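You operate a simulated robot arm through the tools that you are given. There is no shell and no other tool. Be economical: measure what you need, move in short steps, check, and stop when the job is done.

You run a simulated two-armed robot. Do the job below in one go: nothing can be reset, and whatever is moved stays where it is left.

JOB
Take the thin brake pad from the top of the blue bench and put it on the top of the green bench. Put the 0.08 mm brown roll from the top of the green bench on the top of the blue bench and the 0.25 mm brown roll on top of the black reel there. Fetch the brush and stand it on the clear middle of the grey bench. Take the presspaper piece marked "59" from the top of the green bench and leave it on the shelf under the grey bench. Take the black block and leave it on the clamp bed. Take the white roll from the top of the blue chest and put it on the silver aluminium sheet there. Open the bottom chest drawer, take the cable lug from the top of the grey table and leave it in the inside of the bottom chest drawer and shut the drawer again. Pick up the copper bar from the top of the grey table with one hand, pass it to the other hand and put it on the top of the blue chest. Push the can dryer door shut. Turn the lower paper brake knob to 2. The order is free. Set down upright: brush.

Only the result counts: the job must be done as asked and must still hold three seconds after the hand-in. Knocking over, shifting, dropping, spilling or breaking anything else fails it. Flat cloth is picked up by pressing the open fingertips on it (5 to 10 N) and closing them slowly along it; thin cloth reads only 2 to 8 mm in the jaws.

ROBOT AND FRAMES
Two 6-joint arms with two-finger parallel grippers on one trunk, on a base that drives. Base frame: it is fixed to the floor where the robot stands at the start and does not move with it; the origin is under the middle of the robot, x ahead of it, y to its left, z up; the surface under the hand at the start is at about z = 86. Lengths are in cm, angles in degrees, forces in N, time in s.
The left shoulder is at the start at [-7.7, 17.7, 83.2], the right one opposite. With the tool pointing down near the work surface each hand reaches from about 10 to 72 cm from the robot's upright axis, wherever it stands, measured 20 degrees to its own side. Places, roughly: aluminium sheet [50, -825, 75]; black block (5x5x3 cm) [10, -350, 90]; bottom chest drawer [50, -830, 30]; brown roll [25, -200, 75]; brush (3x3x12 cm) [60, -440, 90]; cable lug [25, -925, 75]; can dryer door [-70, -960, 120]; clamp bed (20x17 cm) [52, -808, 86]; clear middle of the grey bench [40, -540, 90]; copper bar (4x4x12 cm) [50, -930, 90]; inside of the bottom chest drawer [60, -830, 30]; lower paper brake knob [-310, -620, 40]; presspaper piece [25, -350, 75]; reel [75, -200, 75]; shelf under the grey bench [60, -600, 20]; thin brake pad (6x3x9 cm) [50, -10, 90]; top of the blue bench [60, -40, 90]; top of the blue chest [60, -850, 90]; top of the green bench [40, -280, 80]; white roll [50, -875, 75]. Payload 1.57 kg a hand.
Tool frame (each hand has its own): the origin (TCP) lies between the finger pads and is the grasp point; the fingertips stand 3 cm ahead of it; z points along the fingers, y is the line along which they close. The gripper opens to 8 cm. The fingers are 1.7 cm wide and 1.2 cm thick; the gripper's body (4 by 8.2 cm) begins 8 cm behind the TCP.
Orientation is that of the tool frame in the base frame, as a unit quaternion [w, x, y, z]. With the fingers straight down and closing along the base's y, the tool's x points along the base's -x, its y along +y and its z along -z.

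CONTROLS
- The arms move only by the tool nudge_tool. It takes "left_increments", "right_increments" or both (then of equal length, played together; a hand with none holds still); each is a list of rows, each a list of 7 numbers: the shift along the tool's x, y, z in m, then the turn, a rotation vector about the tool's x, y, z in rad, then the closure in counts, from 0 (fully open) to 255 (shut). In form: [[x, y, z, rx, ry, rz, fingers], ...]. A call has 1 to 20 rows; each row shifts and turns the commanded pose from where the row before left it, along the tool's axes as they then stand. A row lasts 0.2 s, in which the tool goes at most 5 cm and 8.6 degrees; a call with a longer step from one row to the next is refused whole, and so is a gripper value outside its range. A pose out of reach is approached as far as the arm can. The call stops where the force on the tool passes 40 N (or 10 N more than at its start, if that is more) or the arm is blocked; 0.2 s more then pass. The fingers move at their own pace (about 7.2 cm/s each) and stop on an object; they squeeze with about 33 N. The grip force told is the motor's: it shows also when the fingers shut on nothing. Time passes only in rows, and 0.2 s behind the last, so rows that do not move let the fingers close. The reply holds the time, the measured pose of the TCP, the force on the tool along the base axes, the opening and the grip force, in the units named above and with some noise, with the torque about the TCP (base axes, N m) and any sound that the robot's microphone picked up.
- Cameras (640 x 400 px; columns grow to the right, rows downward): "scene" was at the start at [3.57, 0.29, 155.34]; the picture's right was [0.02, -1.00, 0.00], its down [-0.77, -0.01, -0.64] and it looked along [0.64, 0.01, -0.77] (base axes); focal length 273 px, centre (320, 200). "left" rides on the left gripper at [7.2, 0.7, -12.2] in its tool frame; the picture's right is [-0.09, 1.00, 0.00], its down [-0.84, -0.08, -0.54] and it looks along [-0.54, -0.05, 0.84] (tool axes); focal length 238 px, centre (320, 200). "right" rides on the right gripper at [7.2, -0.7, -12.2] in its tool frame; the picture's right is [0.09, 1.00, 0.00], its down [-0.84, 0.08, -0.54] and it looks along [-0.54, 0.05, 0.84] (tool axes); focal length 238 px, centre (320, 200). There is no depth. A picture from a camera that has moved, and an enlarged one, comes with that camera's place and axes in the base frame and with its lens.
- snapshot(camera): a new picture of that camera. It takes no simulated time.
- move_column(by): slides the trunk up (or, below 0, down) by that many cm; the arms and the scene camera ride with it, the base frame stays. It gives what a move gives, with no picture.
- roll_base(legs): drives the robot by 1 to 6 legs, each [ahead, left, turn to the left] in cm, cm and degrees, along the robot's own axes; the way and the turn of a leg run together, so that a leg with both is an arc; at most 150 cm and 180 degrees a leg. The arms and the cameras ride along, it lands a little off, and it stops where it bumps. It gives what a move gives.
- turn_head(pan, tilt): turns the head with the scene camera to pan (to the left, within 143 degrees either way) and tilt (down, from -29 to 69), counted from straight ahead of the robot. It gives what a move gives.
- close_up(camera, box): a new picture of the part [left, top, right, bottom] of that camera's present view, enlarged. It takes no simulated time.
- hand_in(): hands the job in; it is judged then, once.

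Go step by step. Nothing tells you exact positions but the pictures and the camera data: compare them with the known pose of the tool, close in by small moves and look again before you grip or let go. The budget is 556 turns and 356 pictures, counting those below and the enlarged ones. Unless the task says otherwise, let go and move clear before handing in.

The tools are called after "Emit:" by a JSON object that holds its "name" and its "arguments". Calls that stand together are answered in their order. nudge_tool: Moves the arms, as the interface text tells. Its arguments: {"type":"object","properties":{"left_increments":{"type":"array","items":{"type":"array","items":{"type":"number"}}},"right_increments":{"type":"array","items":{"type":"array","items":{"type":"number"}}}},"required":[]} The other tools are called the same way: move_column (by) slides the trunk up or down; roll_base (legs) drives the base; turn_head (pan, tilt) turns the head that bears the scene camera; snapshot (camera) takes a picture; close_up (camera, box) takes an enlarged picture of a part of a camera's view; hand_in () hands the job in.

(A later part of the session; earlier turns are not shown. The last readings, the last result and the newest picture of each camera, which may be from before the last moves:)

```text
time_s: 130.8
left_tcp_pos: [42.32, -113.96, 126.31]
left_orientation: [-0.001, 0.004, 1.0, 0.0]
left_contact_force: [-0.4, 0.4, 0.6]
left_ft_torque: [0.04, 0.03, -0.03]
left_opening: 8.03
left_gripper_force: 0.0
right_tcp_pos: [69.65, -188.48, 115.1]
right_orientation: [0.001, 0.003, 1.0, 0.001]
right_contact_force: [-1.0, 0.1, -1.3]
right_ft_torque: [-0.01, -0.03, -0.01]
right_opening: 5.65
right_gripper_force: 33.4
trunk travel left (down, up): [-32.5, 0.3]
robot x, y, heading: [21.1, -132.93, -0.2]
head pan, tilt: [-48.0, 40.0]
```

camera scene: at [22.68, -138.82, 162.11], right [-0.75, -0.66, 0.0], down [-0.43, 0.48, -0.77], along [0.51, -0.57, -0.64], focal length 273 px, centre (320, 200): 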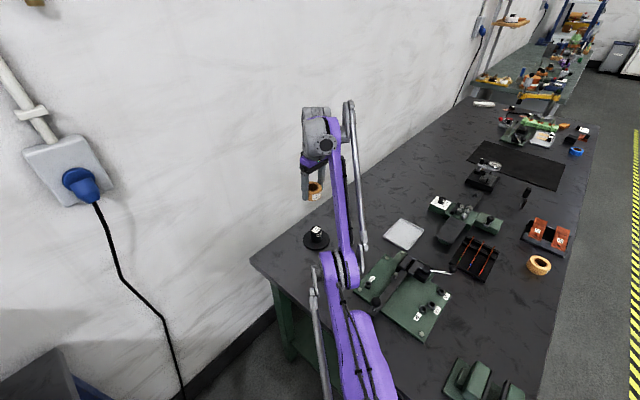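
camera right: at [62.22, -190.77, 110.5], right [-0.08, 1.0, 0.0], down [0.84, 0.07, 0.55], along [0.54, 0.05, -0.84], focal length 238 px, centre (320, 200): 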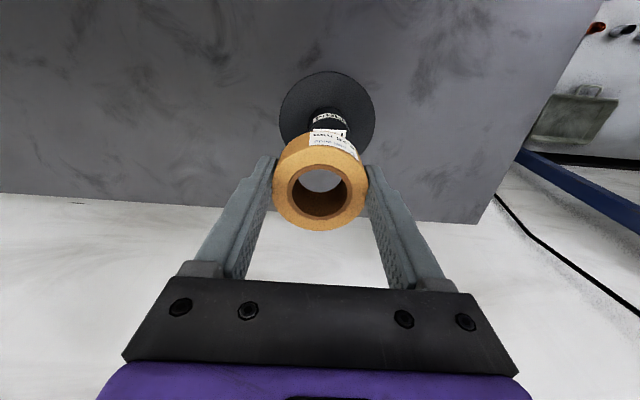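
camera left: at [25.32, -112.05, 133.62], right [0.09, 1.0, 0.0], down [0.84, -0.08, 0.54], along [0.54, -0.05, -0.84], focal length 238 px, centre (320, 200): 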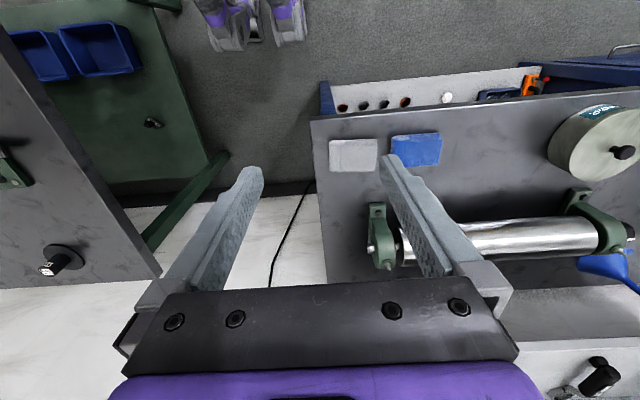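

Oddly the pose is reachable higher up but not low. I turn the base left 25° to bring the right shoulder nearer the reel.

Emit:
{"name": "roll_base", "arguments": {"legs": [[0, 0, 25]]}}

Emit:
{"name": "turn_head", "arguments": {"pan": -75, "tilt": 42}}

Emit:
{"name": "snapshot", "arguments": {"camera": "scene"}}

```text
time_s: 132.4
left_tcp_pos: [32.47, -106.94, 126.31]
left_orientation: [-0.001, -0.213, 0.977, -0.001]
left_contact_force: [1.5, 0.0, 0.2]
left_ft_torque: [0.02, 0.02, 0.0]
left_opening: 7.98
left_gripper_force: 0.1
right_tcp_pos: [88.71, -162.75, 115.18]
right_orientation: [0.0, -0.213, 0.977, 0.001]
right_contact_force: [0.4, 0.7, -1.0]
right_ft_torque: [0.0, -0.03, 0.0]
right_opening: 5.64
right_gripper_force: 32.7
trunk travel left (down, up): [-32.5, 0.3]
robot x, y, heading: [21.42, -132.53, 24.8]
head pan, tilt: [-48.0, 40.0]
```

```text
time_s: 133.4
left_tcp_pos: [32.53, -106.71, 126.29]
left_orientation: [0.0, -0.213, 0.977, 0.0]
left_contact_force: [-0.1, -0.1, 0.4]
left_ft_torque: [0.0, -0.01, -0.01]
left_opening: 8.0
left_gripper_force: 0.0
right_tcp_pos: [88.75, -162.72, 115.19]
right_orientation: [0.001, -0.214, 0.977, 0.002]
right_contact_force: [-0.2, 0.0, -0.8]
right_ft_torque: [-0.01, -0.04, 0.03]
right_opening: 5.66
right_gripper_force: 32.8
trunk travel left (down, up): [-32.5, 0.3]
robot x, y, heading: [21.1, -132.66, 24.8]
head pan, tilt: [-75.0, 42.0]
```

```text
297 pictures are left
camera scene: at [22.75, -140.73, 161.81], right [-0.77, -0.64, 0.0], down [-0.43, 0.52, -0.74], along [0.47, -0.57, -0.67], focal length 273 px, centre (320, 200)
```

scene: 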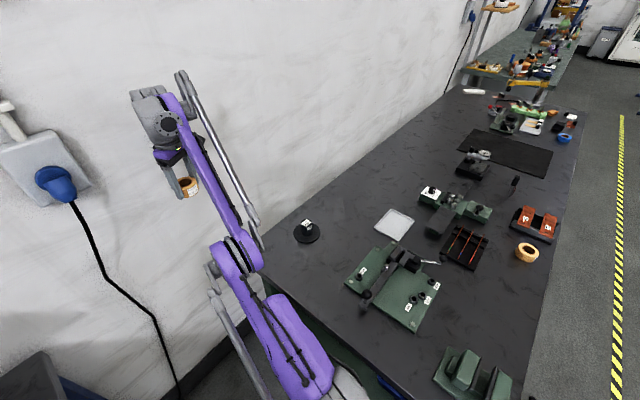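

Emit:
{"name": "nudge_tool", "arguments": {"right_increments": [[0.0295, -0.0156, 0, 0, 0, 0, 255], [0.0295, -0.0156, 0, 0, 0, 0, 255], [0.0295, -0.0156, 0, 0, 0, 0, 255], [0.0295, -0.0156, 0, 0, 0, 0, 255], [0.0295, -0.0156, 0, 0, 0, 0, 255], [0.0295, -0.0156, 0, 0, 0, 0, 255], [0.0295, -0.0156, 0, 0, 0, 0, 255], [0.0295, -0.0156, 0, 0, 0, 0, 255], [0.0295, -0.0156, 0, 0, 0, 0, 255], [0.0295, -0.0156, 0, 0, 0, 0, 255], [0, 0, 0.02, 0, 0, 0, 255], [0, 0, 0.02, 0, 0, 0, 255], [0, 0, 0.02, 0, 0, 0, 255], [0, 0, 0.02, 0, 0, 0, 255], [0, 0, 0.02, 0, 0, 0, 255], [0, 0, 0.02, 0, 0, 0, 255], [0, 0, 0.02, 0, 0, 0, 255], [0, 0, 0.02, 0, 0, 0, 255], [0, 0, 0, 0, 0, 0, 255]]}}

Emit:
{"name": "snapshot", "arguments": {"camera": "right"}}

Emit:
{"name": "snapshot", "arguments": {"camera": "scene"}}

```text
time_s: 137.4
left_tcp_pos: [32.4, -106.85, 126.17]
left_orientation: [0.0, -0.213, 0.977, 0.0]
left_contact_force: [0.5, -0.1, -0.1]
left_ft_torque: [0.01, -0.01, 0.0]
left_opening: 8.01
left_gripper_force: 0.1
right_tcp_pos: [74.81, -193.79, 108.78]
right_orientation: [0.001, -0.213, 0.977, 0.002]
right_contact_force: [-0.5, 0.2, 0.5]
right_ft_torque: [-0.01, 0.0, -0.01]
right_opening: 5.62
right_gripper_force: 32.9
right hand out of reach, approached as far as the arm can: row 3, 4, 5, 6, 8, 12, 13, 14, 15, 16, 17, 18
trunk travel left (down, up): [-32.5, 0.3]
robot x, y, heading: [21.35, -132.86, 24.8]
head pan, tilt: [-75.0, 42.0]
```

```text
296 pictures are left
camera right: at [68.55, -197.47, 120.99], right [-0.5, 0.87, 0.0], down [0.73, 0.42, 0.54], along [0.47, 0.27, -0.84], focal length 238 px, centre (320, 200)
```

right: 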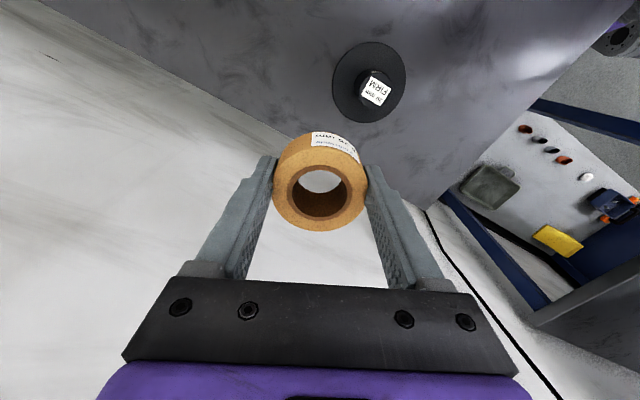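

```text
295 pictures are left
camera scene: at [22.73, -140.71, 161.82], right [-0.77, -0.64, 0.0], down [-0.43, 0.52, -0.74], along [0.47, -0.57, -0.67], focal length 273 px, centre (320, 200)
```

scene: 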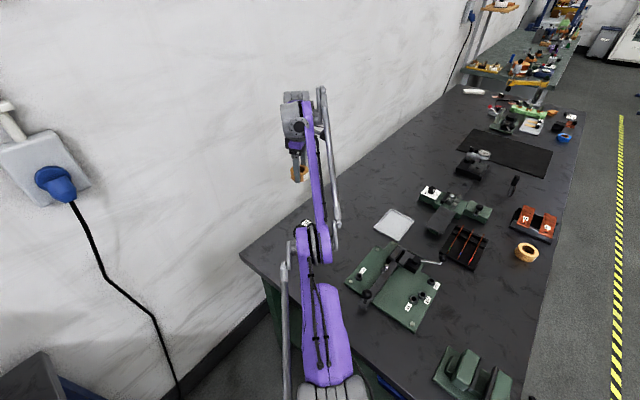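

The arm is stuck stretched near its straight-elbow singularity. I raise the hand and then draw it in.

Emit:
{"name": "nudge_tool", "arguments": {"right_increments": [[0, 0, -0.03, 0, 0, 0, 255], [0, 0, -0.03, 0, 0, 0, 255], [0, 0, -0.03, 0, 0, 0, 255], [0, 0, -0.03, 0, 0, 0, 255], [0, 0, 0, 0, 0, 0, 255]]}}

Emit:
{"name": "nudge_tool", "arguments": {"right_increments": [[0.02, 0.02, 0, 0, 0, 0, 255], [0.02, 0.02, 0, 0, 0, 0, 255], [0.02, 0.02, 0, 0, 0, 0, 255], [0.02, 0.02, 0, 0, 0, 0, 255], [0.02, 0.02, 0, 0, 0, 0, 255], [0, 0, 0, 0, 0, 0, 255]]}}

```text
time_s: 138.6
left_tcp_pos: [32.54, -106.88, 126.33]
left_orientation: [-0.001, -0.213, 0.977, 0.001]
left_contact_force: [-0.8, -0.3, -0.7]
left_ft_torque: [0.04, 0.02, -0.04]
left_opening: 8.01
left_gripper_force: 0.1
right_tcp_pos: [74.4, -193.46, 119.38]
right_orientation: [0.0, -0.213, 0.977, 0.001]
right_contact_force: [0.2, 1.1, -0.4]
right_ft_torque: [0.02, -0.01, -0.01]
right_opening: 5.63
right_gripper_force: 33.0
right hand out of reach, approached as far as the arm can: row 4
trunk travel left (down, up): [-32.5, 0.3]
robot x, y, heading: [21.18, -132.47, 24.4]
head pan, tilt: [-75.0, 42.0]
```

```text
time_s: 140.0
left_tcp_pos: [32.49, -106.77, 126.31]
left_orientation: [-0.001, -0.213, 0.977, 0.0]
left_contact_force: [-0.4, 0.5, -0.3]
left_ft_torque: [0.0, 0.02, 0.01]
left_opening: 7.98
left_gripper_force: 0.1
right_tcp_pos: [65.07, -192.99, 121.24]
right_orientation: [0.0, -0.212, 0.977, 0.002]
right_contact_force: [-0.4, -0.3, -0.4]
right_ft_torque: [0.0, 0.06, -0.02]
right_opening: 5.6
right_gripper_force: 32.7
right hand out of reach, approached as far as the arm can: row 3, 4, 5
trunk travel left (down, up): [-32.5, 0.3]
robot x, y, heading: [21.51, -132.73, 24.6]
head pan, tilt: [-75.0, 42.0]
```

Emit:
{"name": "nudge_tool", "arguments": {"right_increments": [[0.012, 0.028, 0, 0, 0, 0, 255], [0.012, 0.028, 0, 0, 0, 0, 255], [0.012, 0.028, 0, 0, 0, 0, 255], [0.012, 0.028, 0, 0, 0, 0, 255], [0.012, 0.028, 0, 0, 0, 0, 255], [0.012, 0.028, 0, 0, 0, 0, 255], [0.012, 0.028, 0, 0, 0, 0, 255], [0, 0, 0, 0, 0, 0, 255]]}}

Emit:
{"name": "snapshot", "arguments": {"camera": "scene"}}

```text
time_s: 141.8
left_tcp_pos: [32.58, -106.8, 126.33]
left_orientation: [-0.001, -0.213, 0.977, 0.001]
left_contact_force: [1.0, 0.9, 1.1]
left_ft_torque: [-0.01, 0.01, -0.06]
left_opening: 8.0
left_gripper_force: 0.1
right_tcp_pos: [59.62, -191.92, 129.65]
right_orientation: [0.0, -0.213, 0.977, 0.002]
right_contact_force: [0.6, -0.3, -0.1]
right_ft_torque: [0.04, 0.0, 0.02]
right_opening: 5.62
right_gripper_force: 32.7
right hand out of reach, approached as far as the arm can: row 1, 2, 3, 4, 5, 6, 7
trunk travel left (down, up): [-32.5, 0.3]
robot x, y, heading: [21.43, -132.65, 24.5]
head pan, tilt: [-75.0, 42.0]
```

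```text
294 pictures are left
camera scene: at [22.78, -140.77, 161.81], right [-0.77, -0.64, 0.0], down [-0.43, 0.52, -0.74], along [0.47, -0.57, -0.67], focal length 273 px, centre (320, 200)
```

scene: 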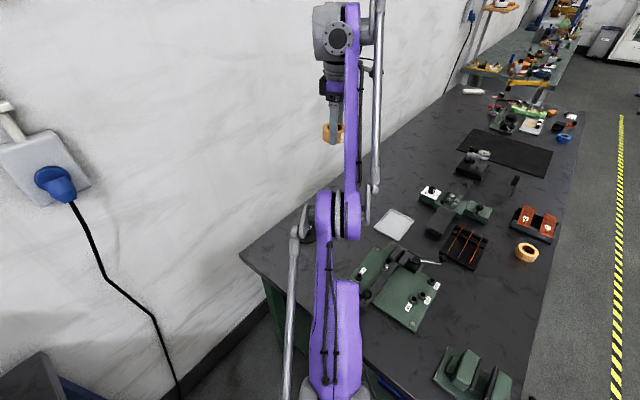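

The elbow is fully straight and the solver can't bend it sideways; I command large steps straight toward the shoulder.

Emit:
{"name": "nudge_tool", "arguments": {"right_increments": [[0.0107, 0.031, 0.037, 0, 0, 0, 255], [0.0107, 0.031, 0.037, 0, 0, 0, 255], [0.0107, 0.031, 0.02, 0, 0, 0, 255], [0, 0, 0, 0, 0, 0, 255]]}}

```text
time_s: 142.8
left_tcp_pos: [32.69, -106.9, 126.3]
left_orientation: [0.0, -0.213, 0.977, 0.0]
left_contact_force: [-0.2, 1.2, 0.5]
left_ft_torque: [0.01, -0.02, -0.02]
left_opening: 8.01
left_gripper_force: 0.0
right_tcp_pos: [59.75, -193.56, 127.27]
right_orientation: [0.001, -0.213, 0.977, 0.003]
right_contact_force: [0.5, -0.2, -0.7]
right_ft_torque: [0.01, -0.01, -0.02]
right_opening: 5.63
right_gripper_force: 33.0
right hand out of reach, approached as far as the arm can: row 1, 2, 3
trunk travel left (down, up): [-32.5, 0.3]
robot x, y, heading: [20.96, -132.41, 24.5]
head pan, tilt: [-75.0, 42.0]
```

Emit:
{"name": "nudge_tool", "arguments": {"right_increments": [[0, 0, 0, 0, 0, 0, 255], [0, 0, 0, 0, 0, 0, 255], [0, 0, 0, 0, 0, 0, 255]]}}

```text
time_s: 143.6
left_tcp_pos: [32.56, -106.83, 126.37]
left_orientation: [-0.001, -0.213, 0.977, 0.0]
left_contact_force: [0.5, -0.7, -0.1]
left_ft_torque: [-0.02, -0.02, -0.03]
left_opening: 8.02
left_gripper_force: 0.0
right_tcp_pos: [59.74, -193.55, 127.29]
right_orientation: [0.001, -0.213, 0.977, 0.001]
right_contact_force: [-0.6, 1.3, -1.1]
right_ft_torque: [0.01, 0.0, -0.03]
right_opening: 5.61
right_gripper_force: 32.8
trunk travel left (down, up): [-32.5, 0.3]
robot x, y, heading: [21.14, -132.87, 24.9]
head pan, tilt: [-75.0, 42.0]
```

Emit:
{"name": "nudge_tool", "arguments": {"right_increments": [[0.036, 0.017, 0, 0, 0, 0, 255], [0.036, 0.017, 0, 0, 0, 0, 255], [0.036, 0.017, 0, 0, 0, 0, 255], [0, 0, 0, 0, 0, 0, 255]]}}

Emit:
{"name": "snapshot", "arguments": {"camera": "left"}}

```text
time_s: 144.6
left_tcp_pos: [32.43, -106.89, 126.32]
left_orientation: [-0.001, -0.213, 0.977, 0.001]
left_contact_force: [0.7, -0.4, 0.3]
left_ft_torque: [0.01, 0.0, -0.05]
left_opening: 8.01
left_gripper_force: 0.1
right_tcp_pos: [50.1, -197.12, 130.22]
right_orientation: [0.001, -0.213, 0.977, 0.001]
right_contact_force: [0.2, 0.4, 0.0]
right_ft_torque: [0.01, 0.0, 0.02]
right_opening: 5.61
right_gripper_force: 32.9
right hand out of reach, approached as far as the arm can: row 1, 2, 3
trunk travel left (down, up): [-32.5, 0.3]
robot x, y, heading: [21.05, -132.92, 24.6]
head pan, tilt: [-75.0, 42.0]
```

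```text
293 pictures are left
camera left: at [25.72, -109.23, 138.62], right [-0.33, 0.94, 0.0], down [0.79, 0.28, 0.54], along [0.51, 0.18, -0.84], focal length 238 px, centre (320, 200)
```

left: 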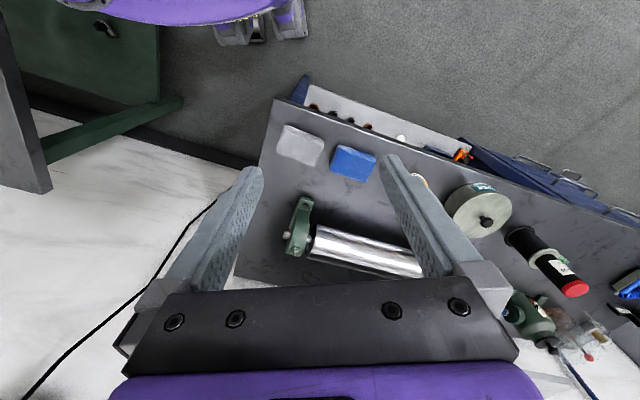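

Emit:
{"name": "nudge_tool", "arguments": {"right_increments": [[0, 0, 0, 0, 0.14, 0, 255], [0, 0, 0, 0, 0.14, 0, 255], [0, 0, 0, 0, 0.14, 0, 255], [0, 0, 0, 0, 0, 0, 255]]}}

Emit:
{"name": "nudge_tool", "arguments": {"right_increments": [[0.0, 0.04, 0.0, 0, 0, 0, 255], [0.0, 0.04, 0.0, 0, 0, 0, 255], [0, 0, 0, 0, 0, 0, 255]]}}

```text
time_s: 145.6
left_tcp_pos: [32.4, -106.85, 126.28]
left_orientation: [-0.001, -0.213, 0.977, 0.0]
left_contact_force: [-1.0, -0.3, -0.7]
left_ft_torque: [-0.01, -0.01, 0.01]
left_opening: 7.98
left_gripper_force: 0.0
right_tcp_pos: [50.17, -197.49, 130.37]
right_orientation: [-0.203, -0.208, 0.956, -0.043]
right_contact_force: [-0.3, 0.5, -0.9]
right_ft_torque: [-0.01, 0.0, 0.01]
right_opening: 5.62
right_gripper_force: 32.8
right hand out of reach, approached as far as the arm can: row 3
trunk travel left (down, up): [-32.5, 0.3]
robot x, y, heading: [20.97, -132.43, 24.6]
head pan, tilt: [-75.0, 42.0]
```

```text
time_s: 146.4
left_tcp_pos: [32.46, -106.94, 126.2]
left_orientation: [-0.001, -0.213, 0.977, 0.001]
left_contact_force: [0.8, -0.9, 0.5]
left_ft_torque: [0.03, -0.01, 0.04]
left_opening: 8.02
left_gripper_force: 0.0
right_tcp_pos: [49.8, -194.34, 134.03]
right_orientation: [-0.203, -0.208, 0.956, -0.041]
right_contact_force: [-0.4, -0.9, -0.6]
right_ft_torque: [0.05, 0.01, 0.01]
right_opening: 5.63
right_gripper_force: 33.1
right hand out of reach, approached as far as the arm can: row 1, 2
trunk travel left (down, up): [-32.5, 0.3]
robot x, y, heading: [21.34, -132.57, 24.7]
head pan, tilt: [-75.0, 42.0]
```

Emit:
{"name": "nudge_tool", "arguments": {"right_increments": [[0, 0, 0, 0, -0.14, 0, 255], [0, 0, 0, 0, -0.14, 0, 255], [0, 0, 0, 0, -0.14, 0, 255], [0, 0, 0, 0, -0.14, 0, 255], [0, 0, 0, 0, -0.14, 0, 255], [0, 0, 0, 0, 0, 0, 255]]}}

Emit:
{"name": "nudge_tool", "arguments": {"right_increments": [[0.0, 0.03, 0.02, 0, 0, 0, 255], [0.0, 0.03, 0.02, 0, 0, 0, 255], [0, 0, 0, 0, 0, 0, 255]]}}

```text
time_s: 147.8
left_tcp_pos: [32.57, -106.8, 126.25]
left_orientation: [0.0, -0.213, 0.977, -0.001]
left_contact_force: [-1.0, 0.5, 0.6]
left_ft_torque: [0.02, -0.01, 0.01]
left_opening: 8.0
left_gripper_force: 0.1
right_tcp_pos: [49.97, -194.3, 134.14]
right_orientation: [0.136, -0.212, 0.967, 0.031]
right_contact_force: [-0.3, 0.1, -0.4]
right_ft_torque: [-0.02, 0.0, 0.03]
right_opening: 5.62
right_gripper_force: 33.1
trunk travel left (down, up): [-32.5, 0.3]
robot x, y, heading: [21.31, -132.34, 24.6]
head pan, tilt: [-75.0, 42.0]
```

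```text
time_s: 148.6
left_tcp_pos: [32.4, -106.76, 126.33]
left_orientation: [0.0, -0.212, 0.977, 0.001]
left_contact_force: [-1.0, 0.7, 0.2]
left_ft_torque: [-0.02, 0.01, -0.03]
left_opening: 8.02
left_gripper_force: 0.0
right_tcp_pos: [49.95, -194.38, 134.16]
right_orientation: [0.136, -0.211, 0.968, 0.03]
right_contact_force: [0.5, 0.1, -1.4]
right_ft_torque: [0.0, 0.0, -0.01]
right_opening: 5.62
right_gripper_force: 33.0
right hand out of reach, approached as far as the arm can: row 1, 2
trunk travel left (down, up): [-32.5, 0.3]
robot x, y, heading: [21.25, -132.75, 24.5]
head pan, tilt: [-75.0, 42.0]
```

Emit:
{"name": "nudge_tool", "arguments": {"right_increments": [[0.01, 0, 0, 0, 0, 0, 255], [-0.01, 0, 0, 0, 0, 0, 255], [-0.01, 0, 0, 0, 0, 0, 255], [0.01, 0, 0, 0, 0, 0, 255], [0, 0.01, 0, 0, 0, 0, 255], [0, -0.01, 0, 0, 0, 0, 255], [0, -0.01, 0, 0, 0, 0, 255], [0, 0.01, 0, 0, 0, 0, 255], [0, 0, 0.01, 0, 0, 0, 255], [0, 0, -0.01, 0, 0, 0, 255], [0, 0, -0.01, 0, 0, 0, 255], [0, 0, 0.01, 0, 0, 0, 255]]}}

Emit:
{"name": "snapshot", "arguments": {"camera": "scene"}}

```text
time_s: 151.2
left_tcp_pos: [32.64, -106.97, 126.4]
left_orientation: [0.0, -0.213, 0.977, 0.001]
left_contact_force: [0.1, 0.4, 0.1]
left_ft_torque: [0.01, 0.04, -0.01]
left_opening: 7.98
left_gripper_force: 0.0
right_tcp_pos: [50.06, -194.63, 134.03]
right_orientation: [0.137, -0.211, 0.967, 0.031]
right_contact_force: [0.4, -0.5, -1.3]
right_ft_torque: [0.01, 0.01, 0.01]
right_opening: 5.6
right_gripper_force: 33.2
right hand out of reach, approached as far as the arm can: row 5, 7, 9, 11
trunk travel left (down, up): [-32.5, 0.3]
robot x, y, heading: [21.24, -132.59, 24.7]
head pan, tilt: [-75.0, 42.0]
```

```text
292 pictures are left
camera scene: at [22.81, -140.9, 161.8], right [-0.77, -0.64, 0.0], down [-0.43, 0.52, -0.74], along [0.47, -0.57, -0.67], focal length 273 px, centre (320, 200)
```

scene: 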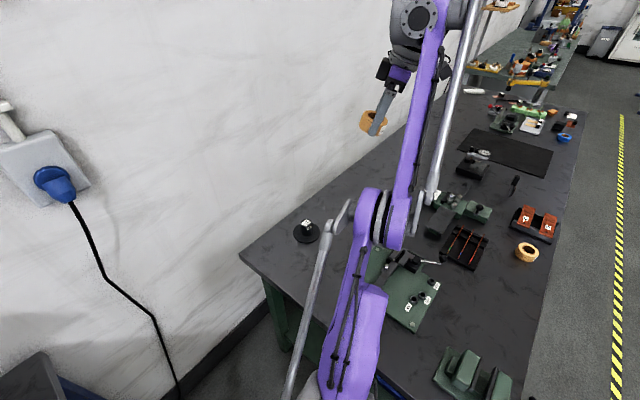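

The arm plane lies along the tool's y–z, so I should pitch about tool x to bend the elbow. I try that.

Emit:
{"name": "nudge_tool", "arguments": {"right_increments": [[0, 0, 0, 0.14, 0, 0, 255], [0, 0, 0, 0.14, 0, 0, 255], [0, 0.015, 0.02, 0, 0, 0, 255], [0, 0.015, 0.02, 0, 0, 0, 255], [0, 0.015, 0.02, 0, 0, 0, 255], [0, 0, 0, 0, 0, 0, 255]]}}

Emit:
{"name": "nudge_tool", "arguments": {"right_increments": [[0, 0, 0, -0.14, 0, 0, 255], [0, 0, 0, -0.14, 0, 0, 255], [0, 0, 0, -0.14, 0, 0, 255], [0, 0, 0, -0.14, 0, 0, 255], [0, 0.015, 0.02, 0, 0, 0, 255], [0, 0.015, 0.02, 0, 0, 0, 255], [0, 0.015, 0.02, 0, 0, 0, 255], [0, 0, 0, 0, 0, 0, 255]]}}

```text
time_s: 152.6
left_tcp_pos: [32.47, -106.89, 126.29]
left_orientation: [-0.001, -0.214, 0.977, 0.0]
left_contact_force: [0.4, 0.3, 0.5]
left_ft_torque: [-0.01, -0.03, 0.01]
left_opening: 7.99
left_gripper_force: 0.1
right_tcp_pos: [53.22, -198.72, 135.85]
right_orientation: [0.164, -0.19, 0.962, -0.104]
right_contact_force: [-0.2, 0.5, 0.0]
right_ft_torque: [-0.01, -0.01, -0.03]
right_opening: 5.62
right_gripper_force: 32.9
right hand out of reach, approached as far as the arm can: row 1, 2, 3, 4, 5
trunk travel left (down, up): [-32.5, 0.3]
robot x, y, heading: [21.48, -132.57, 24.3]
head pan, tilt: [-75.0, 42.0]
```

```text
time_s: 154.4
left_tcp_pos: [32.46, -106.82, 126.4]
left_orientation: [-0.001, -0.213, 0.977, 0.0]
left_contact_force: [0.1, -0.3, -0.5]
left_ft_torque: [0.0, -0.01, 0.01]
left_opening: 8.0
left_gripper_force: 0.0
right_tcp_pos: [50.5, -191.06, 130.66]
right_orientation: [0.106, -0.228, 0.954, 0.165]
right_contact_force: [-0.5, 0.3, -0.6]
right_ft_torque: [-0.03, 0.04, 0.01]
right_opening: 5.59
right_gripper_force: 32.5
right hand out of reach, approached as far as the arm can: row 1, 2, 3, 4, 5, 6, 7
trunk travel left (down, up): [-32.5, 0.3]
robot x, y, heading: [21.49, -132.36, 24.8]
head pan, tilt: [-75.0, 42.0]
```

Emit:
{"name": "nudge_tool", "arguments": {"right_increments": [[0, 0, 0.035, -0.14, 0, 0, 255], [0, 0, 0.035, -0.14, 0, 0, 255], [0, 0, 0.035, -0.14, 0, 0, 255], [0, 0.02, -0.02, 0, 0, 0, 255], [0, 0.03, 0, 0, 0, 0, 255], [0, 0.03, 0, 0, 0, 0, 255], [0, 0, 0, 0, 0, 0, 255]]}}

Emit:
{"name": "snapshot", "arguments": {"camera": "scene"}}

```text
time_s: 156.0
left_tcp_pos: [32.53, -106.86, 126.21]
left_orientation: [-0.001, -0.213, 0.977, 0.0]
left_contact_force: [0.2, 0.1, 0.4]
left_ft_torque: [0.02, -0.03, -0.02]
left_opening: 8.0
left_gripper_force: 0.0
right_tcp_pos: [51.62, -186.63, 132.56]
right_orientation: [0.083, -0.237, 0.939, 0.234]
right_contact_force: [-0.1, -0.2, -0.5]
right_ft_torque: [0.0, 0.01, -0.02]
right_opening: 5.61
right_gripper_force: 33.3
right hand out of reach, approached as far as the arm can: row 1, 2, 3, 5, 6
trunk travel left (down, up): [-32.5, 0.3]
robot x, y, heading: [21.39, -132.6, 24.4]
head pan, tilt: [-75.0, 42.0]
```

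```text
291 pictures are left
camera scene: at [22.77, -140.77, 161.81], right [-0.77, -0.64, 0.0], down [-0.43, 0.52, -0.74], along [0.47, -0.57, -0.67], focal length 273 px, centre (320, 200)
```

scene: 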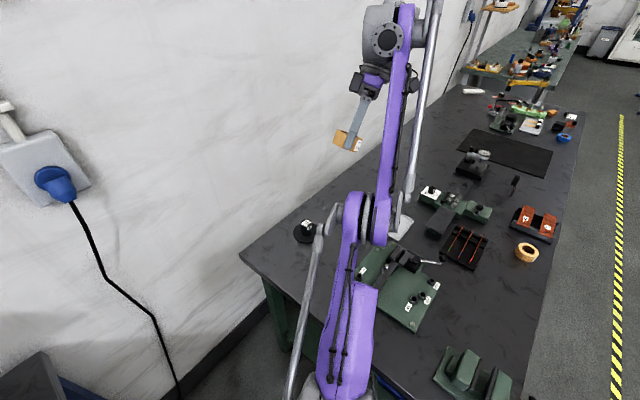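

Emit:
{"name": "nudge_tool", "arguments": {"right_increments": [[0, 0, -0.02, 0, 0, 0, 255], [0, 0, -0.02, 0, 0, 0, 255], [0, -0.03, 0, 0, 0, 0, 255], [0, -0.03, 0, 0, 0, 0, 255], [0, 0, 0.02, 0, 0, 0, 255], [0, 0, 0.02, 0, 0, 0, 255], [0, 0, 0.02, 0, 0, 0, 255], [0, 0, -0.02, 0, 0, 0, 255], [0, 0, -0.02, 0, 0, 0, 255], [0, 0.03, 0, 0, 0, 0, 255], [0, 0.03, 0, 0, 0, 0, 255], [0, 0, 0.02, 0, 0, 0, 255], [0, 0, 0.02, 0, 0, 0, 255], [0, 0, 0.02, 0, 0, 0, 255], [0, 0, 0, 0, 0, 0, 255]]}}

```text
time_s: 159.2
left_tcp_pos: [32.53, -106.8, 126.16]
left_orientation: [-0.001, -0.213, 0.977, 0.0]
left_contact_force: [-1.4, 0.2, -0.5]
left_ft_torque: [-0.02, 0.0, 0.0]
left_opening: 7.99
left_gripper_force: 0.1
right_tcp_pos: [54.19, -187.12, 129.85]
right_orientation: [0.083, -0.237, 0.938, 0.239]
right_contact_force: [-0.1, -0.3, -0.5]
right_ft_torque: [0.0, 0.02, -0.01]
right_opening: 5.6
right_gripper_force: 33.4
right hand out of reach, approached as far as the arm can: row 2, 3, 4, 6, 7, 11, 12, 13, 14
trunk travel left (down, up): [-32.5, 0.3]
robot x, y, heading: [21.38, -133.07, 24.8]
head pan, tilt: [-75.0, 42.0]
```

The elbow seems hyper-extended past straight, wedged against its limit. I go fully out, then slide down tangentially so it bends the proper way.

Emit:
{"name": "nudge_tool", "arguments": {"right_increments": [[0, 0, -0.01, 0, 0, 0, 255], [0, 0, -0.01, 0, 0, 0, 255], [0, 0, -0.01, 0, 0, 0, 255], [0, -0.02, 0.001, 0, 0, 0, 255], [0, -0.02, 0.001, 0, 0, 0, 255], [0, -0.02, 0.001, 0, 0, 0, 255], [0, -0.02, 0.002, 0, 0, 0, 255], [0, -0.02, 0.002, 0, 0, 0, 255], [0, 0, 0.01, 0, 0, 0, 255], [0, 0, 0.01, 0, 0, 0, 255], [0, 0, 0.01, 0, 0, 0, 255], [0, 0, 0.01, 0, 0, 0, 255], [0, 0, 0.01, 0, 0, 0, 255], [0, 0, 0, 0, 0, 0, 255]]}}

```text
time_s: 162.2
left_tcp_pos: [32.46, -106.88, 126.26]
left_orientation: [0.001, -0.213, 0.977, 0.001]
left_contact_force: [-0.7, 0.3, -0.2]
left_ft_torque: [0.01, -0.01, 0.01]
left_opening: 7.98
left_gripper_force: 0.1
right_tcp_pos: [56.96, -189.98, 122.39]
right_orientation: [0.082, -0.237, 0.938, 0.239]
right_contact_force: [-0.2, -0.1, 0.1]
right_ft_torque: [-0.07, 0.02, -0.06]
right_opening: 5.61
right_gripper_force: 32.7
right hand out of reach, approached as far as the arm can: row 4, 6, 7, 8
trunk travel left (down, up): [-32.5, 0.3]
robot x, y, heading: [21.34, -132.71, 24.6]
head pan, tilt: [-75.0, 42.0]
```

Unstuck. I keep drawing the hand in and level it.

Emit:
{"name": "nudge_tool", "arguments": {"right_increments": [[0, 0.01, 0.02, 0, 0, 0, 255], [0, 0.01, 0.02, 0, 0, 0, 255], [0, 0.01, 0.02, 0.1, 0, 0, 255], [0, 0.02, 0.02, 0.1, 0, 0, 255], [0, 0.02, 0.02, 0.1, 0, 0, 255], [0, 0.02, 0, 0.1, 0, 0, 255], [0, 0.02, 0, 0.08, 0, 0, 255], [0, 0, 0, 0, 0, 0, 255]]}}

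Emit:
{"name": "snapshot", "arguments": {"camera": "scene"}}

```text
time_s: 164.0
left_tcp_pos: [32.47, -106.9, 126.33]
left_orientation: [0.0, -0.213, 0.977, 0.001]
left_contact_force: [0.6, 0.0, -0.8]
left_ft_torque: [-0.01, 0.02, -0.03]
left_opening: 7.99
left_gripper_force: 0.0
right_tcp_pos: [64.33, -196.35, 121.44]
right_orientation: [0.135, -0.209, 0.968, 0.008]
right_contact_force: [-0.1, 0.6, 0.0]
right_ft_torque: [0.02, -0.02, 0.03]
right_opening: 5.63
right_gripper_force: 32.8
right hand out of reach, approached as far as the arm can: row 1, 2, 3, 4, 5, 6, 7
trunk travel left (down, up): [-32.5, 0.3]
robot x, y, heading: [21.33, -132.26, 24.6]
head pan, tilt: [-75.0, 42.0]
```

```text
290 pictures are left
camera scene: at [22.75, -140.76, 161.81], right [-0.77, -0.64, 0.0], down [-0.43, 0.52, -0.74], along [0.47, -0.57, -0.67], focal length 273 px, centre (320, 200)
```

scene: 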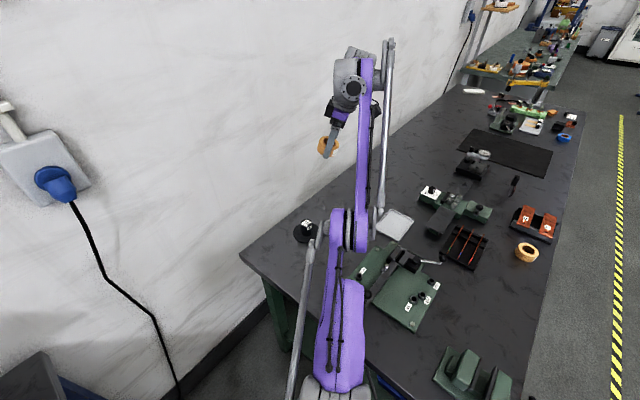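

Emit:
{"name": "nudge_tool", "arguments": {"right_increments": [[0, -0.0075, -0.0066, 0, 0, 0, 255], [0, -0.0075, -0.0066, 0, 0, 0, 255], [0, -0.0075, -0.0066, 0, 0, 0, 255], [0, -0.0127, 0.0155, 0, 0, 0, 255], [0, -0.0127, 0.0155, 0, 0, 0, 255], [0, -0.0127, 0.0155, 0, 0, 0, 255], [0, -0.012, 0.016, 0, 0, 0, 255], [0, -0.012, 0.016, 0, 0, 0, 255], [0, 0.0065, 0.0075, 0, 0, 0, 255], [0, 0.0065, 0.0075, 0, 0, 0, 255], [0, 0.0065, 0.0075, 0, 0, 0, 255], [0, 0.0065, 0.0075, 0, 0, 0, 255], [0, 0.0065, 0.0075, 0, 0, 0, 255], [0, 0.0065, 0.0075, 0, 0, 0, 255], [0, 0.0065, 0.0075, 0, 0, 0, 255], [0, 0, 0, 0, 0, 0, 255]]}}

```text
time_s: 167.4
left_tcp_pos: [32.46, -106.8, 126.31]
left_orientation: [0.0, -0.212, 0.977, -0.001]
left_contact_force: [0.0, -0.4, -0.2]
left_ft_torque: [-0.02, 0.0, 0.01]
left_opening: 7.99
left_gripper_force: 0.1
right_tcp_pos: [69.48, -199.5, 111.78]
right_orientation: [0.136, -0.211, 0.968, 0.009]
right_contact_force: [0.4, 0.4, -0.8]
right_ft_torque: [-0.01, -0.02, 0.0]
right_opening: 5.63
right_gripper_force: 33.2
right hand out of reach, approached as far as the arm can: row 15
trunk travel left (down, up): [-32.5, 0.3]
robot x, y, heading: [21.72, -132.63, 24.4]
head pan, tilt: [-75.0, 42.0]
```

Emit:
{"name": "nudge_tool", "arguments": {"right_increments": [[0, -0.0083, -0.0056, 0, 0, 0, 255], [0, -0.0083, -0.0056, 0, 0, 0, 255], [0, -0.0083, -0.0056, 0, 0, 0, 255], [0, -0.0083, -0.0056, 0, 0, 0, 255], [0, -0.0083, -0.0056, 0, 0, 0, 255], [0, -0.0083, -0.0056, 0, 0, 0, 255], [0, -0.0083, -0.0056, 0, 0, 0, 255], [0, -0.0083, -0.0056, 0, 0, 0, 255], [0, 0, 0, 0, 0, 0, 255]]}}

```text
time_s: 169.4
left_tcp_pos: [32.45, -106.97, 126.19]
left_orientation: [-0.001, -0.213, 0.977, 0.0]
left_contact_force: [0.6, 0.2, 0.3]
left_ft_torque: [0.0, 0.01, 0.0]
left_opening: 8.01
left_gripper_force: 0.0
right_tcp_pos: [70.32, -204.12, 115.22]
right_orientation: [0.137, -0.209, 0.968, 0.008]
right_contact_force: [0.0, -0.5, -0.4]
right_ft_torque: [0.02, 0.02, 0.02]
right_opening: 5.6
right_gripper_force: 33.4
right hand out of reach, approached as far as the arm can: row 7, 8
trunk travel left (down, up): [-32.5, 0.3]
robot x, y, heading: [21.13, -132.57, 24.5]
head pan, tilt: [-75.0, 42.0]
```

Emit:
{"name": "nudge_tool", "arguments": {"right_increments": [[0, -0.0215, 0.0337, 0, 0, 0, 255], [0, -0.019, 0.035, 0, 0, 0, 255], [0, -0.016, 0.036, 0, 0, 0, 255], [0, 0.009, 0.005, 0, 0, 0, 255], [0, 0.009, 0.005, 0, 0, 0, 255], [0, 0.009, 0.005, 0, 0, 0, 255], [0, 0.009, 0.005, 0, 0, 0, 255], [0, 0.009, 0.005, 0, 0, 0, 255], [0, 0.009, 0.005, 0, 0, 0, 255], [0, 0.009, 0.005, 0, 0, 0, 255], [0, 0.009, 0.005, 0, 0, 0, 255], [0, 0.009, 0.005, 0, 0, 0, 255], [0, 0.009, 0.005, 0, 0, 0, 255], [0, 0, 0, 0, 0, 0, 255]]}}

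```text
time_s: 172.4
left_tcp_pos: [32.45, -106.82, 126.33]
left_orientation: [-0.001, -0.212, 0.977, -0.001]
left_contact_force: [0.1, 0.1, -0.3]
left_ft_torque: [0.0, 0.02, 0.02]
left_opening: 8.0
left_gripper_force: 0.1
right_tcp_pos: [72.05, -198.57, 99.35]
right_orientation: [0.136, -0.211, 0.968, 0.009]
right_contact_force: [0.5, 0.3, -0.3]
right_ft_torque: [-0.02, 0.0, 0.02]
right_opening: 5.62
right_gripper_force: 33.0
right hand out of reach, approached as far as the arm can: row 1, 2, 3
trunk travel left (down, up): [-32.5, 0.3]
robot x, y, heading: [21.13, -132.79, 24.6]
head pan, tilt: [-75.0, 42.0]
```

It's free now. I move over the reel and level the tool.

Emit:
{"name": "nudge_tool", "arguments": {"right_increments": [[0, 0.012, 0, 0, 0.07, 0, 255], [0, 0.012, 0, 0, 0.07, 0, 255], [0, 0.012, -0.005, 0, 0.07, 0, 255], [0, 0.012, -0.005, 0, 0.068, 0, 255], [0, 0.012, 0, 0, 0, 0, 255], [0, 0.012, 0, 0, 0, 0, 255], [0, 0, 0, 0, 0, 0, 255]]}}

Emit:
{"name": "snapshot", "arguments": {"camera": "right"}}

Emit:
{"name": "snapshot", "arguments": {"camera": "scene"}}

```text
time_s: 174.0
left_tcp_pos: [32.52, -106.91, 126.34]
left_orientation: [0.0, -0.213, 0.977, 0.0]
left_contact_force: [-0.2, 1.4, -0.8]
left_ft_torque: [0.0, 0.0, 0.01]
left_opening: 8.0
left_gripper_force: 0.2
right_tcp_pos: [69.05, -192.04, 100.05]
right_orientation: [0.001, -0.21, 0.978, -0.021]
right_contact_force: [0.0, 0.0, -0.5]
right_ft_torque: [0.04, 0.02, -0.01]
right_opening: 5.61
right_gripper_force: 33.3
trunk travel left (down, up): [-32.5, 0.3]
robot x, y, heading: [21.35, -132.87, 24.7]
head pan, tilt: [-75.0, 42.0]
```

```text
289 pictures are left
camera right: at [62.61, -195.05, 112.2], right [-0.49, 0.87, -0.04], down [0.73, 0.43, 0.53], along [0.48, 0.23, -0.85], focal length 238 px, centre (320, 200)
```

right: 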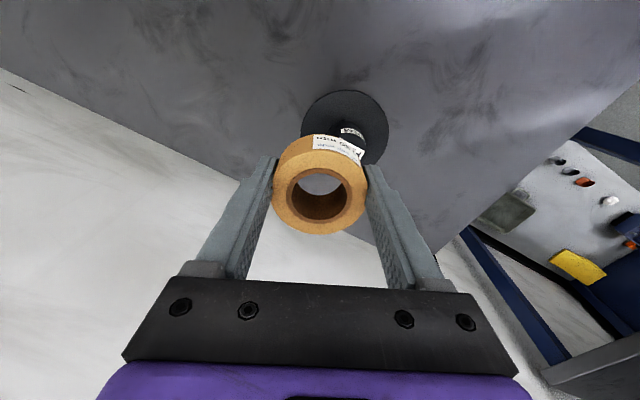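

```text
288 pictures are left
camera scene: at [22.77, -140.77, 161.81], right [-0.77, -0.64, 0.0], down [-0.43, 0.52, -0.74], along [0.47, -0.57, -0.67], focal length 273 px, centre (320, 200)
```

scene: 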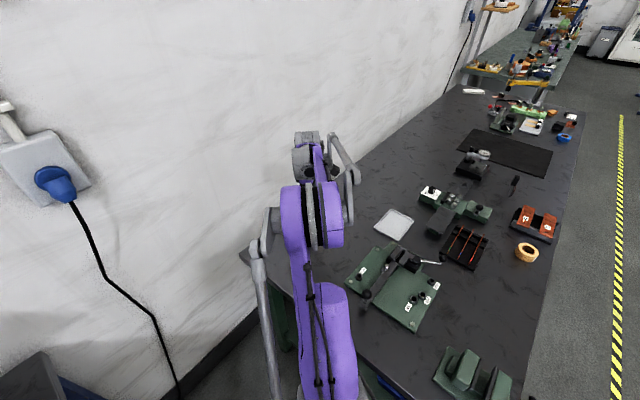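

Emit:
{"name": "nudge_tool", "arguments": {"right_increments": [[-0.003, 0.013, 0, -0.022, 0, 0, 255], [-0.003, 0.013, 0, -0.021, 0, 0, 255], [0, 0, 0.015, 0, 0, 0, 255], [0, 0, 0.01, 0, 0, 0, 255], [0, 0, 0, 0, 0, 0, 255]]}}

Emit:
{"name": "snapshot", "arguments": {"camera": "right"}}

```text
time_s: 175.2
left_tcp_pos: [32.43, -106.94, 126.24]
left_orientation: [-0.001, -0.213, 0.977, 0.0]
left_contact_force: [-0.4, -0.3, -1.0]
left_ft_torque: [-0.01, -0.01, 0.02]
left_opening: 8.0
left_gripper_force: 0.0
right_tcp_pos: [68.47, -189.26, 97.36]
right_orientation: [-0.003, -0.209, 0.978, 0.0]
right_contact_force: [0.0, -0.2, -0.5]
right_ft_torque: [-0.01, 0.0, 0.0]
right_opening: 5.58
right_gripper_force: 33.2
trunk travel left (down, up): [-32.5, 0.3]
robot x, y, heading: [20.72, -133.06, 24.8]
head pan, tilt: [-75.0, 42.0]
```

```text
287 pictures are left
camera right: at [62.28, -192.85, 109.68], right [-0.49, 0.87, 0.0], down [0.74, 0.41, 0.54], along [0.47, 0.27, -0.84], focal length 238 px, centre (320, 200)
```

right: 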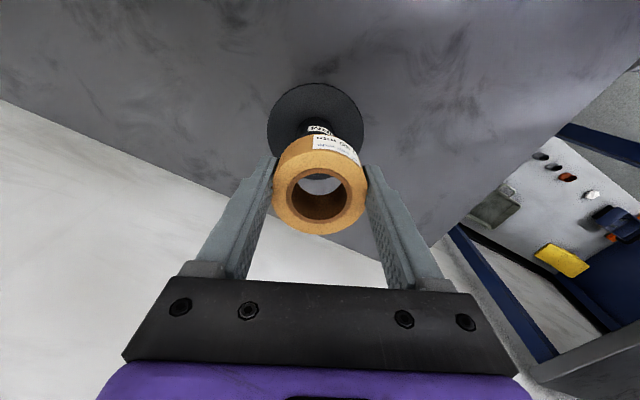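

Emit:
{"name": "nudge_tool", "arguments": {"right_increments": [[0, -0.003, 0.01, 0, 0, 0, 255], [0, 0, 0.008, 0, 0, 0, 255], [0, 0, 0.004, 0, 0, 0, 255], [0, 0, 0.003, 0, 0, 0, 255], [0, 0, 0.003, 0, 0, 0, 255], [0, 0, 0.003, 0, 0, 0, 255], [0, 0, 0.003, 0, 0, 0, 255], [0, 0, 0.003, 0, 0, 0, 255]]}}

Emit:
{"name": "snapshot", "arguments": {"camera": "right"}}

```text
time_s: 177.0
left_tcp_pos: [32.56, -106.79, 126.31]
left_orientation: [-0.001, -0.213, 0.977, 0.0]
left_contact_force: [0.1, -0.4, 0.7]
left_ft_torque: [-0.02, -0.02, 0.02]
left_opening: 8.02
left_gripper_force: 0.1
right_tcp_pos: [68.47, -189.51, 93.59]
right_orientation: [-0.003, -0.209, 0.978, 0.001]
right_contact_force: [1.1, -0.7, -1.1]
right_ft_torque: [0.02, 0.06, -0.01]
right_opening: 5.61
right_gripper_force: 33.3
trunk travel left (down, up): [-32.5, 0.3]
robot x, y, heading: [21.39, -132.63, 24.6]
head pan, tilt: [-75.0, 42.0]
```

```text
286 pictures are left
camera right: at [62.35, -193.17, 105.96], right [-0.49, 0.87, 0.0], down [0.74, 0.41, 0.54], along [0.47, 0.27, -0.84], focal length 238 px, centre (320, 200)
```

right: 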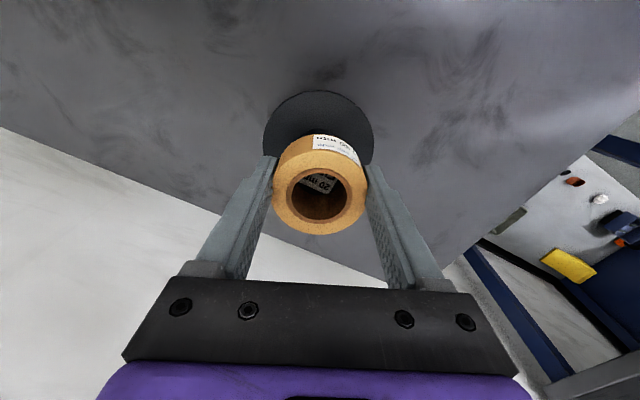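

The hub label shows through the bore. I continue creeping to contact.

Emit:
{"name": "nudge_tool", "arguments": {"right_increments": [[0, 0, 0.002, 0, 0, 0, 255], [0, 0, 0.002, 0, 0, 0, 255], [0, 0, 0.002, 0, 0, 0, 255], [0, 0, 0.002, 0, 0, 0, 255], [0, 0, 0.002, 0, 0, 0, 255], [0, 0, 0.002, 0, 0, 0, 255]]}}

Emit:
{"name": "close_up", "arguments": {"camera": "right", "box": [260, 90, 380, 240]}}

```text
time_s: 178.1
left_tcp_pos: [32.44, -106.67, 126.24]
left_orientation: [0.0, -0.213, 0.977, 0.001]
left_contact_force: [-0.3, 1.5, 0.5]
left_ft_torque: [0.0, -0.01, 0.0]
left_opening: 8.0
left_gripper_force: 0.1
right_tcp_pos: [68.43, -189.51, 93.13]
right_orientation: [-0.003, -0.208, 0.978, -0.002]
right_contact_force: [0.7, 1.3, 18.4]
right_ft_torque: [0.11, -0.02, -0.02]
right_opening: 5.64
right_gripper_force: 33.0
trunk travel left (down, up): [-32.5, 0.3]
robot x, y, heading: [21.0, -132.5, 24.6]
head pan, tilt: [-75.0, 42.0]
stopped in row 5 (right hand): the force on the tool passed its limit at 42 N (the readings are from after the stop); the commanded pose is now the measured one
```

```text
2.67 times, centred on (320, 165) of right
camera zoom: at [62.28, -193.11, 105.32], right [-0.49, 0.87, 0.0], down [0.73, 0.41, 0.54], along [0.47, 0.26, -0.84], focal length 636 px, centre (320, 293)
```

zoom: 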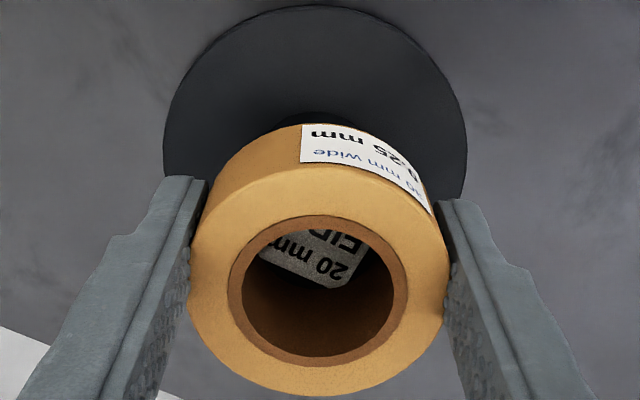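

Resting on the hub, centred. I release and rise carefully.

Emit:
{"name": "nudge_tool", "arguments": {"right_increments": [[0, 0, -0.001, 0, 0, 0, 220], [0, 0, 0, 0, 0, 0, 150], [0, 0, 0, 0, 0, 0, 60], [0, 0, 0, 0, 0, 0, 0], [0, 0, 0, 0, 0, 0, 0], [0, 0, -0.01, 0, 0, 0, 0], [0, 0, -0.02, 0, 0, 0, 0], [0, 0, -0.02, 0, 0, 0, 0]]}}

Emit:
{"name": "snapshot", "arguments": {"camera": "right"}}

```text
time_s: 179.9
left_tcp_pos: [32.35, -106.82, 126.17]
left_orientation: [-0.001, -0.213, 0.977, 0.0]
left_contact_force: [0.6, -0.1, 0.2]
left_ft_torque: [-0.03, 0.0, -0.05]
left_opening: 8.0
left_gripper_force: 0.0
right_tcp_pos: [68.48, -189.62, 98.09]
right_orientation: [-0.004, -0.21, 0.978, -0.001]
right_contact_force: [0.0, -0.3, 1.1]
right_ft_torque: [0.0, -0.01, 0.0]
right_opening: 7.99
right_gripper_force: 0.1
trunk travel left (down, up): [-32.5, 0.3]
robot x, y, heading: [21.1, -132.45, 24.7]
head pan, tilt: [-75.0, 42.0]
```

```text
284 pictures are left
camera right: at [62.41, -193.2, 110.27], right [-0.49, 0.87, 0.0], down [0.73, 0.41, 0.54], along [0.47, 0.26, -0.84], focal length 238 px, centre (320, 200)
```

right: 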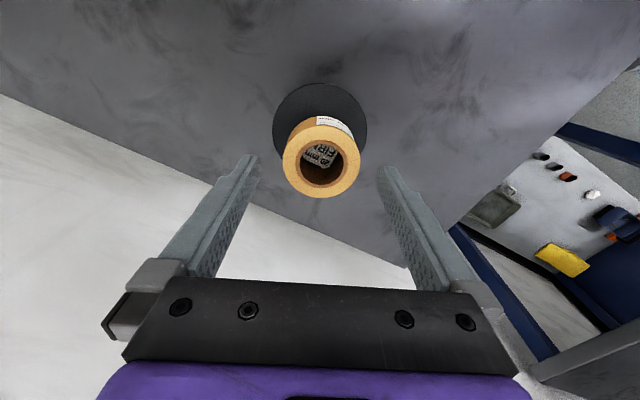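

Stable. I pull the hand up and inward, then back out of the gap.

Emit:
{"name": "nudge_tool", "arguments": {"right_increments": [[0.005, 0.01, -0.02, 0, 0, 0, 0], [0.01, 0.02, -0.02, 0, 0, 0, 0], [0.02, 0.03, -0.02, 0, 0, 0, 0], [0.02, 0.03, -0.02, 0, 0, 0, 0], [0.02, 0.03, -0.02, 0, 0, 0, 0], [0.02, 0.03, 0, 0, 0, 0, 0], [0.02, 0.03, 0, 0, 0, 0, 0], [0.02, 0.03, 0, 0, 0, 0, 0], [0.02, 0.03, 0, 0, 0, 0, 0], [0.02, 0.03, 0, 0, 0, 0, 0], [0, 0.03, 0, 0, 0, 0, 0], [0, 0.03, 0, 0, 0, 0, 0]]}}

Emit:
{"name": "snapshot", "arguments": {"camera": "scene"}}

```text
time_s: 182.3
left_tcp_pos: [32.5, -106.89, 126.29]
left_orientation: [-0.001, -0.213, 0.977, -0.001]
left_contact_force: [0.1, 1.2, -0.8]
left_ft_torque: [-0.02, -0.03, 0.02]
left_opening: 8.01
left_gripper_force: 0.0
right_tcp_pos: [44.21, -175.22, 110.75]
right_orientation: [-0.004, -0.213, 0.977, -0.001]
right_contact_force: [-1.2, 0.3, 0.5]
right_ft_torque: [-0.02, -0.01, 0.01]
right_opening: 8.0
right_gripper_force: 0.1
trunk travel left (down, up): [-32.5, 0.3]
robot x, y, heading: [21.15, -132.7, 24.5]
head pan, tilt: [-75.0, 42.0]
stopped in row 12 (right hand): the arm was blocked; the commanded pose is now the measured one
```

```text
283 pictures are left
camera scene: at [22.75, -140.7, 161.82], right [-0.77, -0.64, 0.0], down [-0.43, 0.52, -0.74], along [0.47, -0.57, -0.67], focal length 273 px, centre (320, 200)
```

scene: 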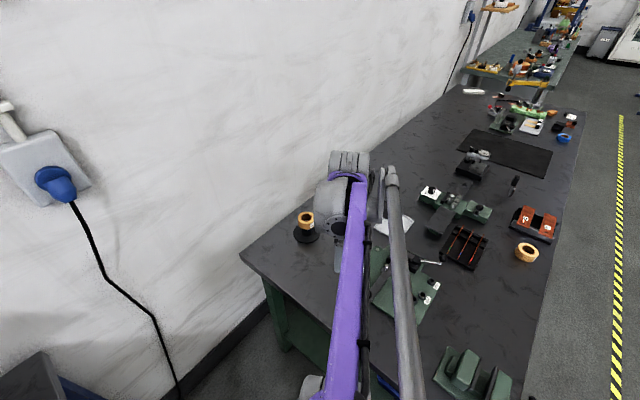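

The roll sits on the reel. I turn straight, lower the trunk to start height, and back out.

Emit:
{"name": "nudge_tool", "arguments": {"right_increments": [[-0.02, 0.0, -0.02, 0, 0, 0, 0], [-0.02, 0, -0.02, 0, 0, 0, 0], [0, 0, 0, 0, 0, 0, 0]]}}

Emit:
{"name": "roll_base", "arguments": {"legs": [[0, 0, -24.6], [0, 1.5, 0], [-72, 0, 0]]}}

Emit:
{"name": "move_column", "arguments": {"by": -5}}

```text
time_s: 183.1
left_tcp_pos: [32.54, -106.87, 126.28]
left_orientation: [-0.001, -0.213, 0.977, 0.001]
left_contact_force: [-0.1, 0.1, 0.6]
left_ft_torque: [0.0, 0.03, -0.01]
left_opening: 8.01
left_gripper_force: 0.0
right_tcp_pos: [47.78, -173.49, 114.74]
right_orientation: [-0.002, -0.213, 0.977, -0.001]
right_contact_force: [0.1, 0.2, 0.8]
right_ft_torque: [0.01, 0.02, -0.01]
right_opening: 8.01
right_gripper_force: 0.1
trunk travel left (down, up): [-32.5, 0.3]
robot x, y, heading: [21.37, -132.62, 24.7]
head pan, tilt: [-75.0, 42.0]
```

```text
time_s: 185.2
left_tcp_pos: [42.24, -113.76, 126.35]
left_orientation: [0.0, 0.001, 1.0, 0.001]
left_contact_force: [-0.7, -0.3, 0.0]
left_ft_torque: [0.01, -0.02, 0.02]
left_opening: 8.01
left_gripper_force: 0.0
right_tcp_pos: [28.21, -180.67, 114.7]
right_orientation: [-0.003, 0.002, 1.0, 0.0]
right_contact_force: [-0.2, 0.0, -0.4]
right_ft_torque: [0.04, -0.01, -0.01]
right_opening: 8.0
right_gripper_force: 0.1
trunk travel left (down, up): [-32.5, 0.3]
robot x, y, heading: [21.04, -132.9, -0.4]
head pan, tilt: [-75.0, 42.0]
stopped in leg 2: the robot was blocked; the commanded pose is now the measured one
```

```text
time_s: 186.1
left_tcp_pos: [42.3, -113.79, 121.2]
left_orientation: [-0.001, 0.002, 1.0, 0.001]
left_contact_force: [-0.3, 0.3, -0.1]
left_ft_torque: [0.02, 0.05, 0.02]
left_opening: 7.98
left_gripper_force: 0.0
right_tcp_pos: [28.39, -180.67, 109.7]
right_orientation: [-0.004, 0.002, 1.0, -0.001]
right_contact_force: [0.2, 0.3, 0.4]
right_ft_torque: [0.02, 0.0, 0.0]
right_opening: 8.01
right_gripper_force: 0.2
trunk travel left (down, up): [-27.5, 5.3]
robot x, y, heading: [21.38, -132.87, -0.3]
head pan, tilt: [-75.0, 42.0]
```

Emit:
{"name": "roll_base", "arguments": {"legs": [[-72, 0, 0]]}}

```text
time_s: 190.1
left_tcp_pos: [-30.15, -113.66, 121.35]
left_orientation: [-0.001, 0.0, 1.0, -0.001]
left_contact_force: [0.6, 0.7, -0.2]
left_ft_torque: [0.0, 0.0, 0.0]
left_opening: 8.01
left_gripper_force: 0.0
right_tcp_pos: [-43.79, -180.66, 109.74]
right_orientation: [-0.004, -0.002, 1.0, 0.0]
right_contact_force: [-0.4, 0.2, -0.4]
right_ft_torque: [-0.01, -0.02, 0.02]
right_opening: 7.97
right_gripper_force: 0.0
trunk travel left (down, up): [-27.5, 5.3]
robot x, y, heading: [-50.71, -132.46, 0.2]
head pan, tilt: [-75.0, 42.0]
```

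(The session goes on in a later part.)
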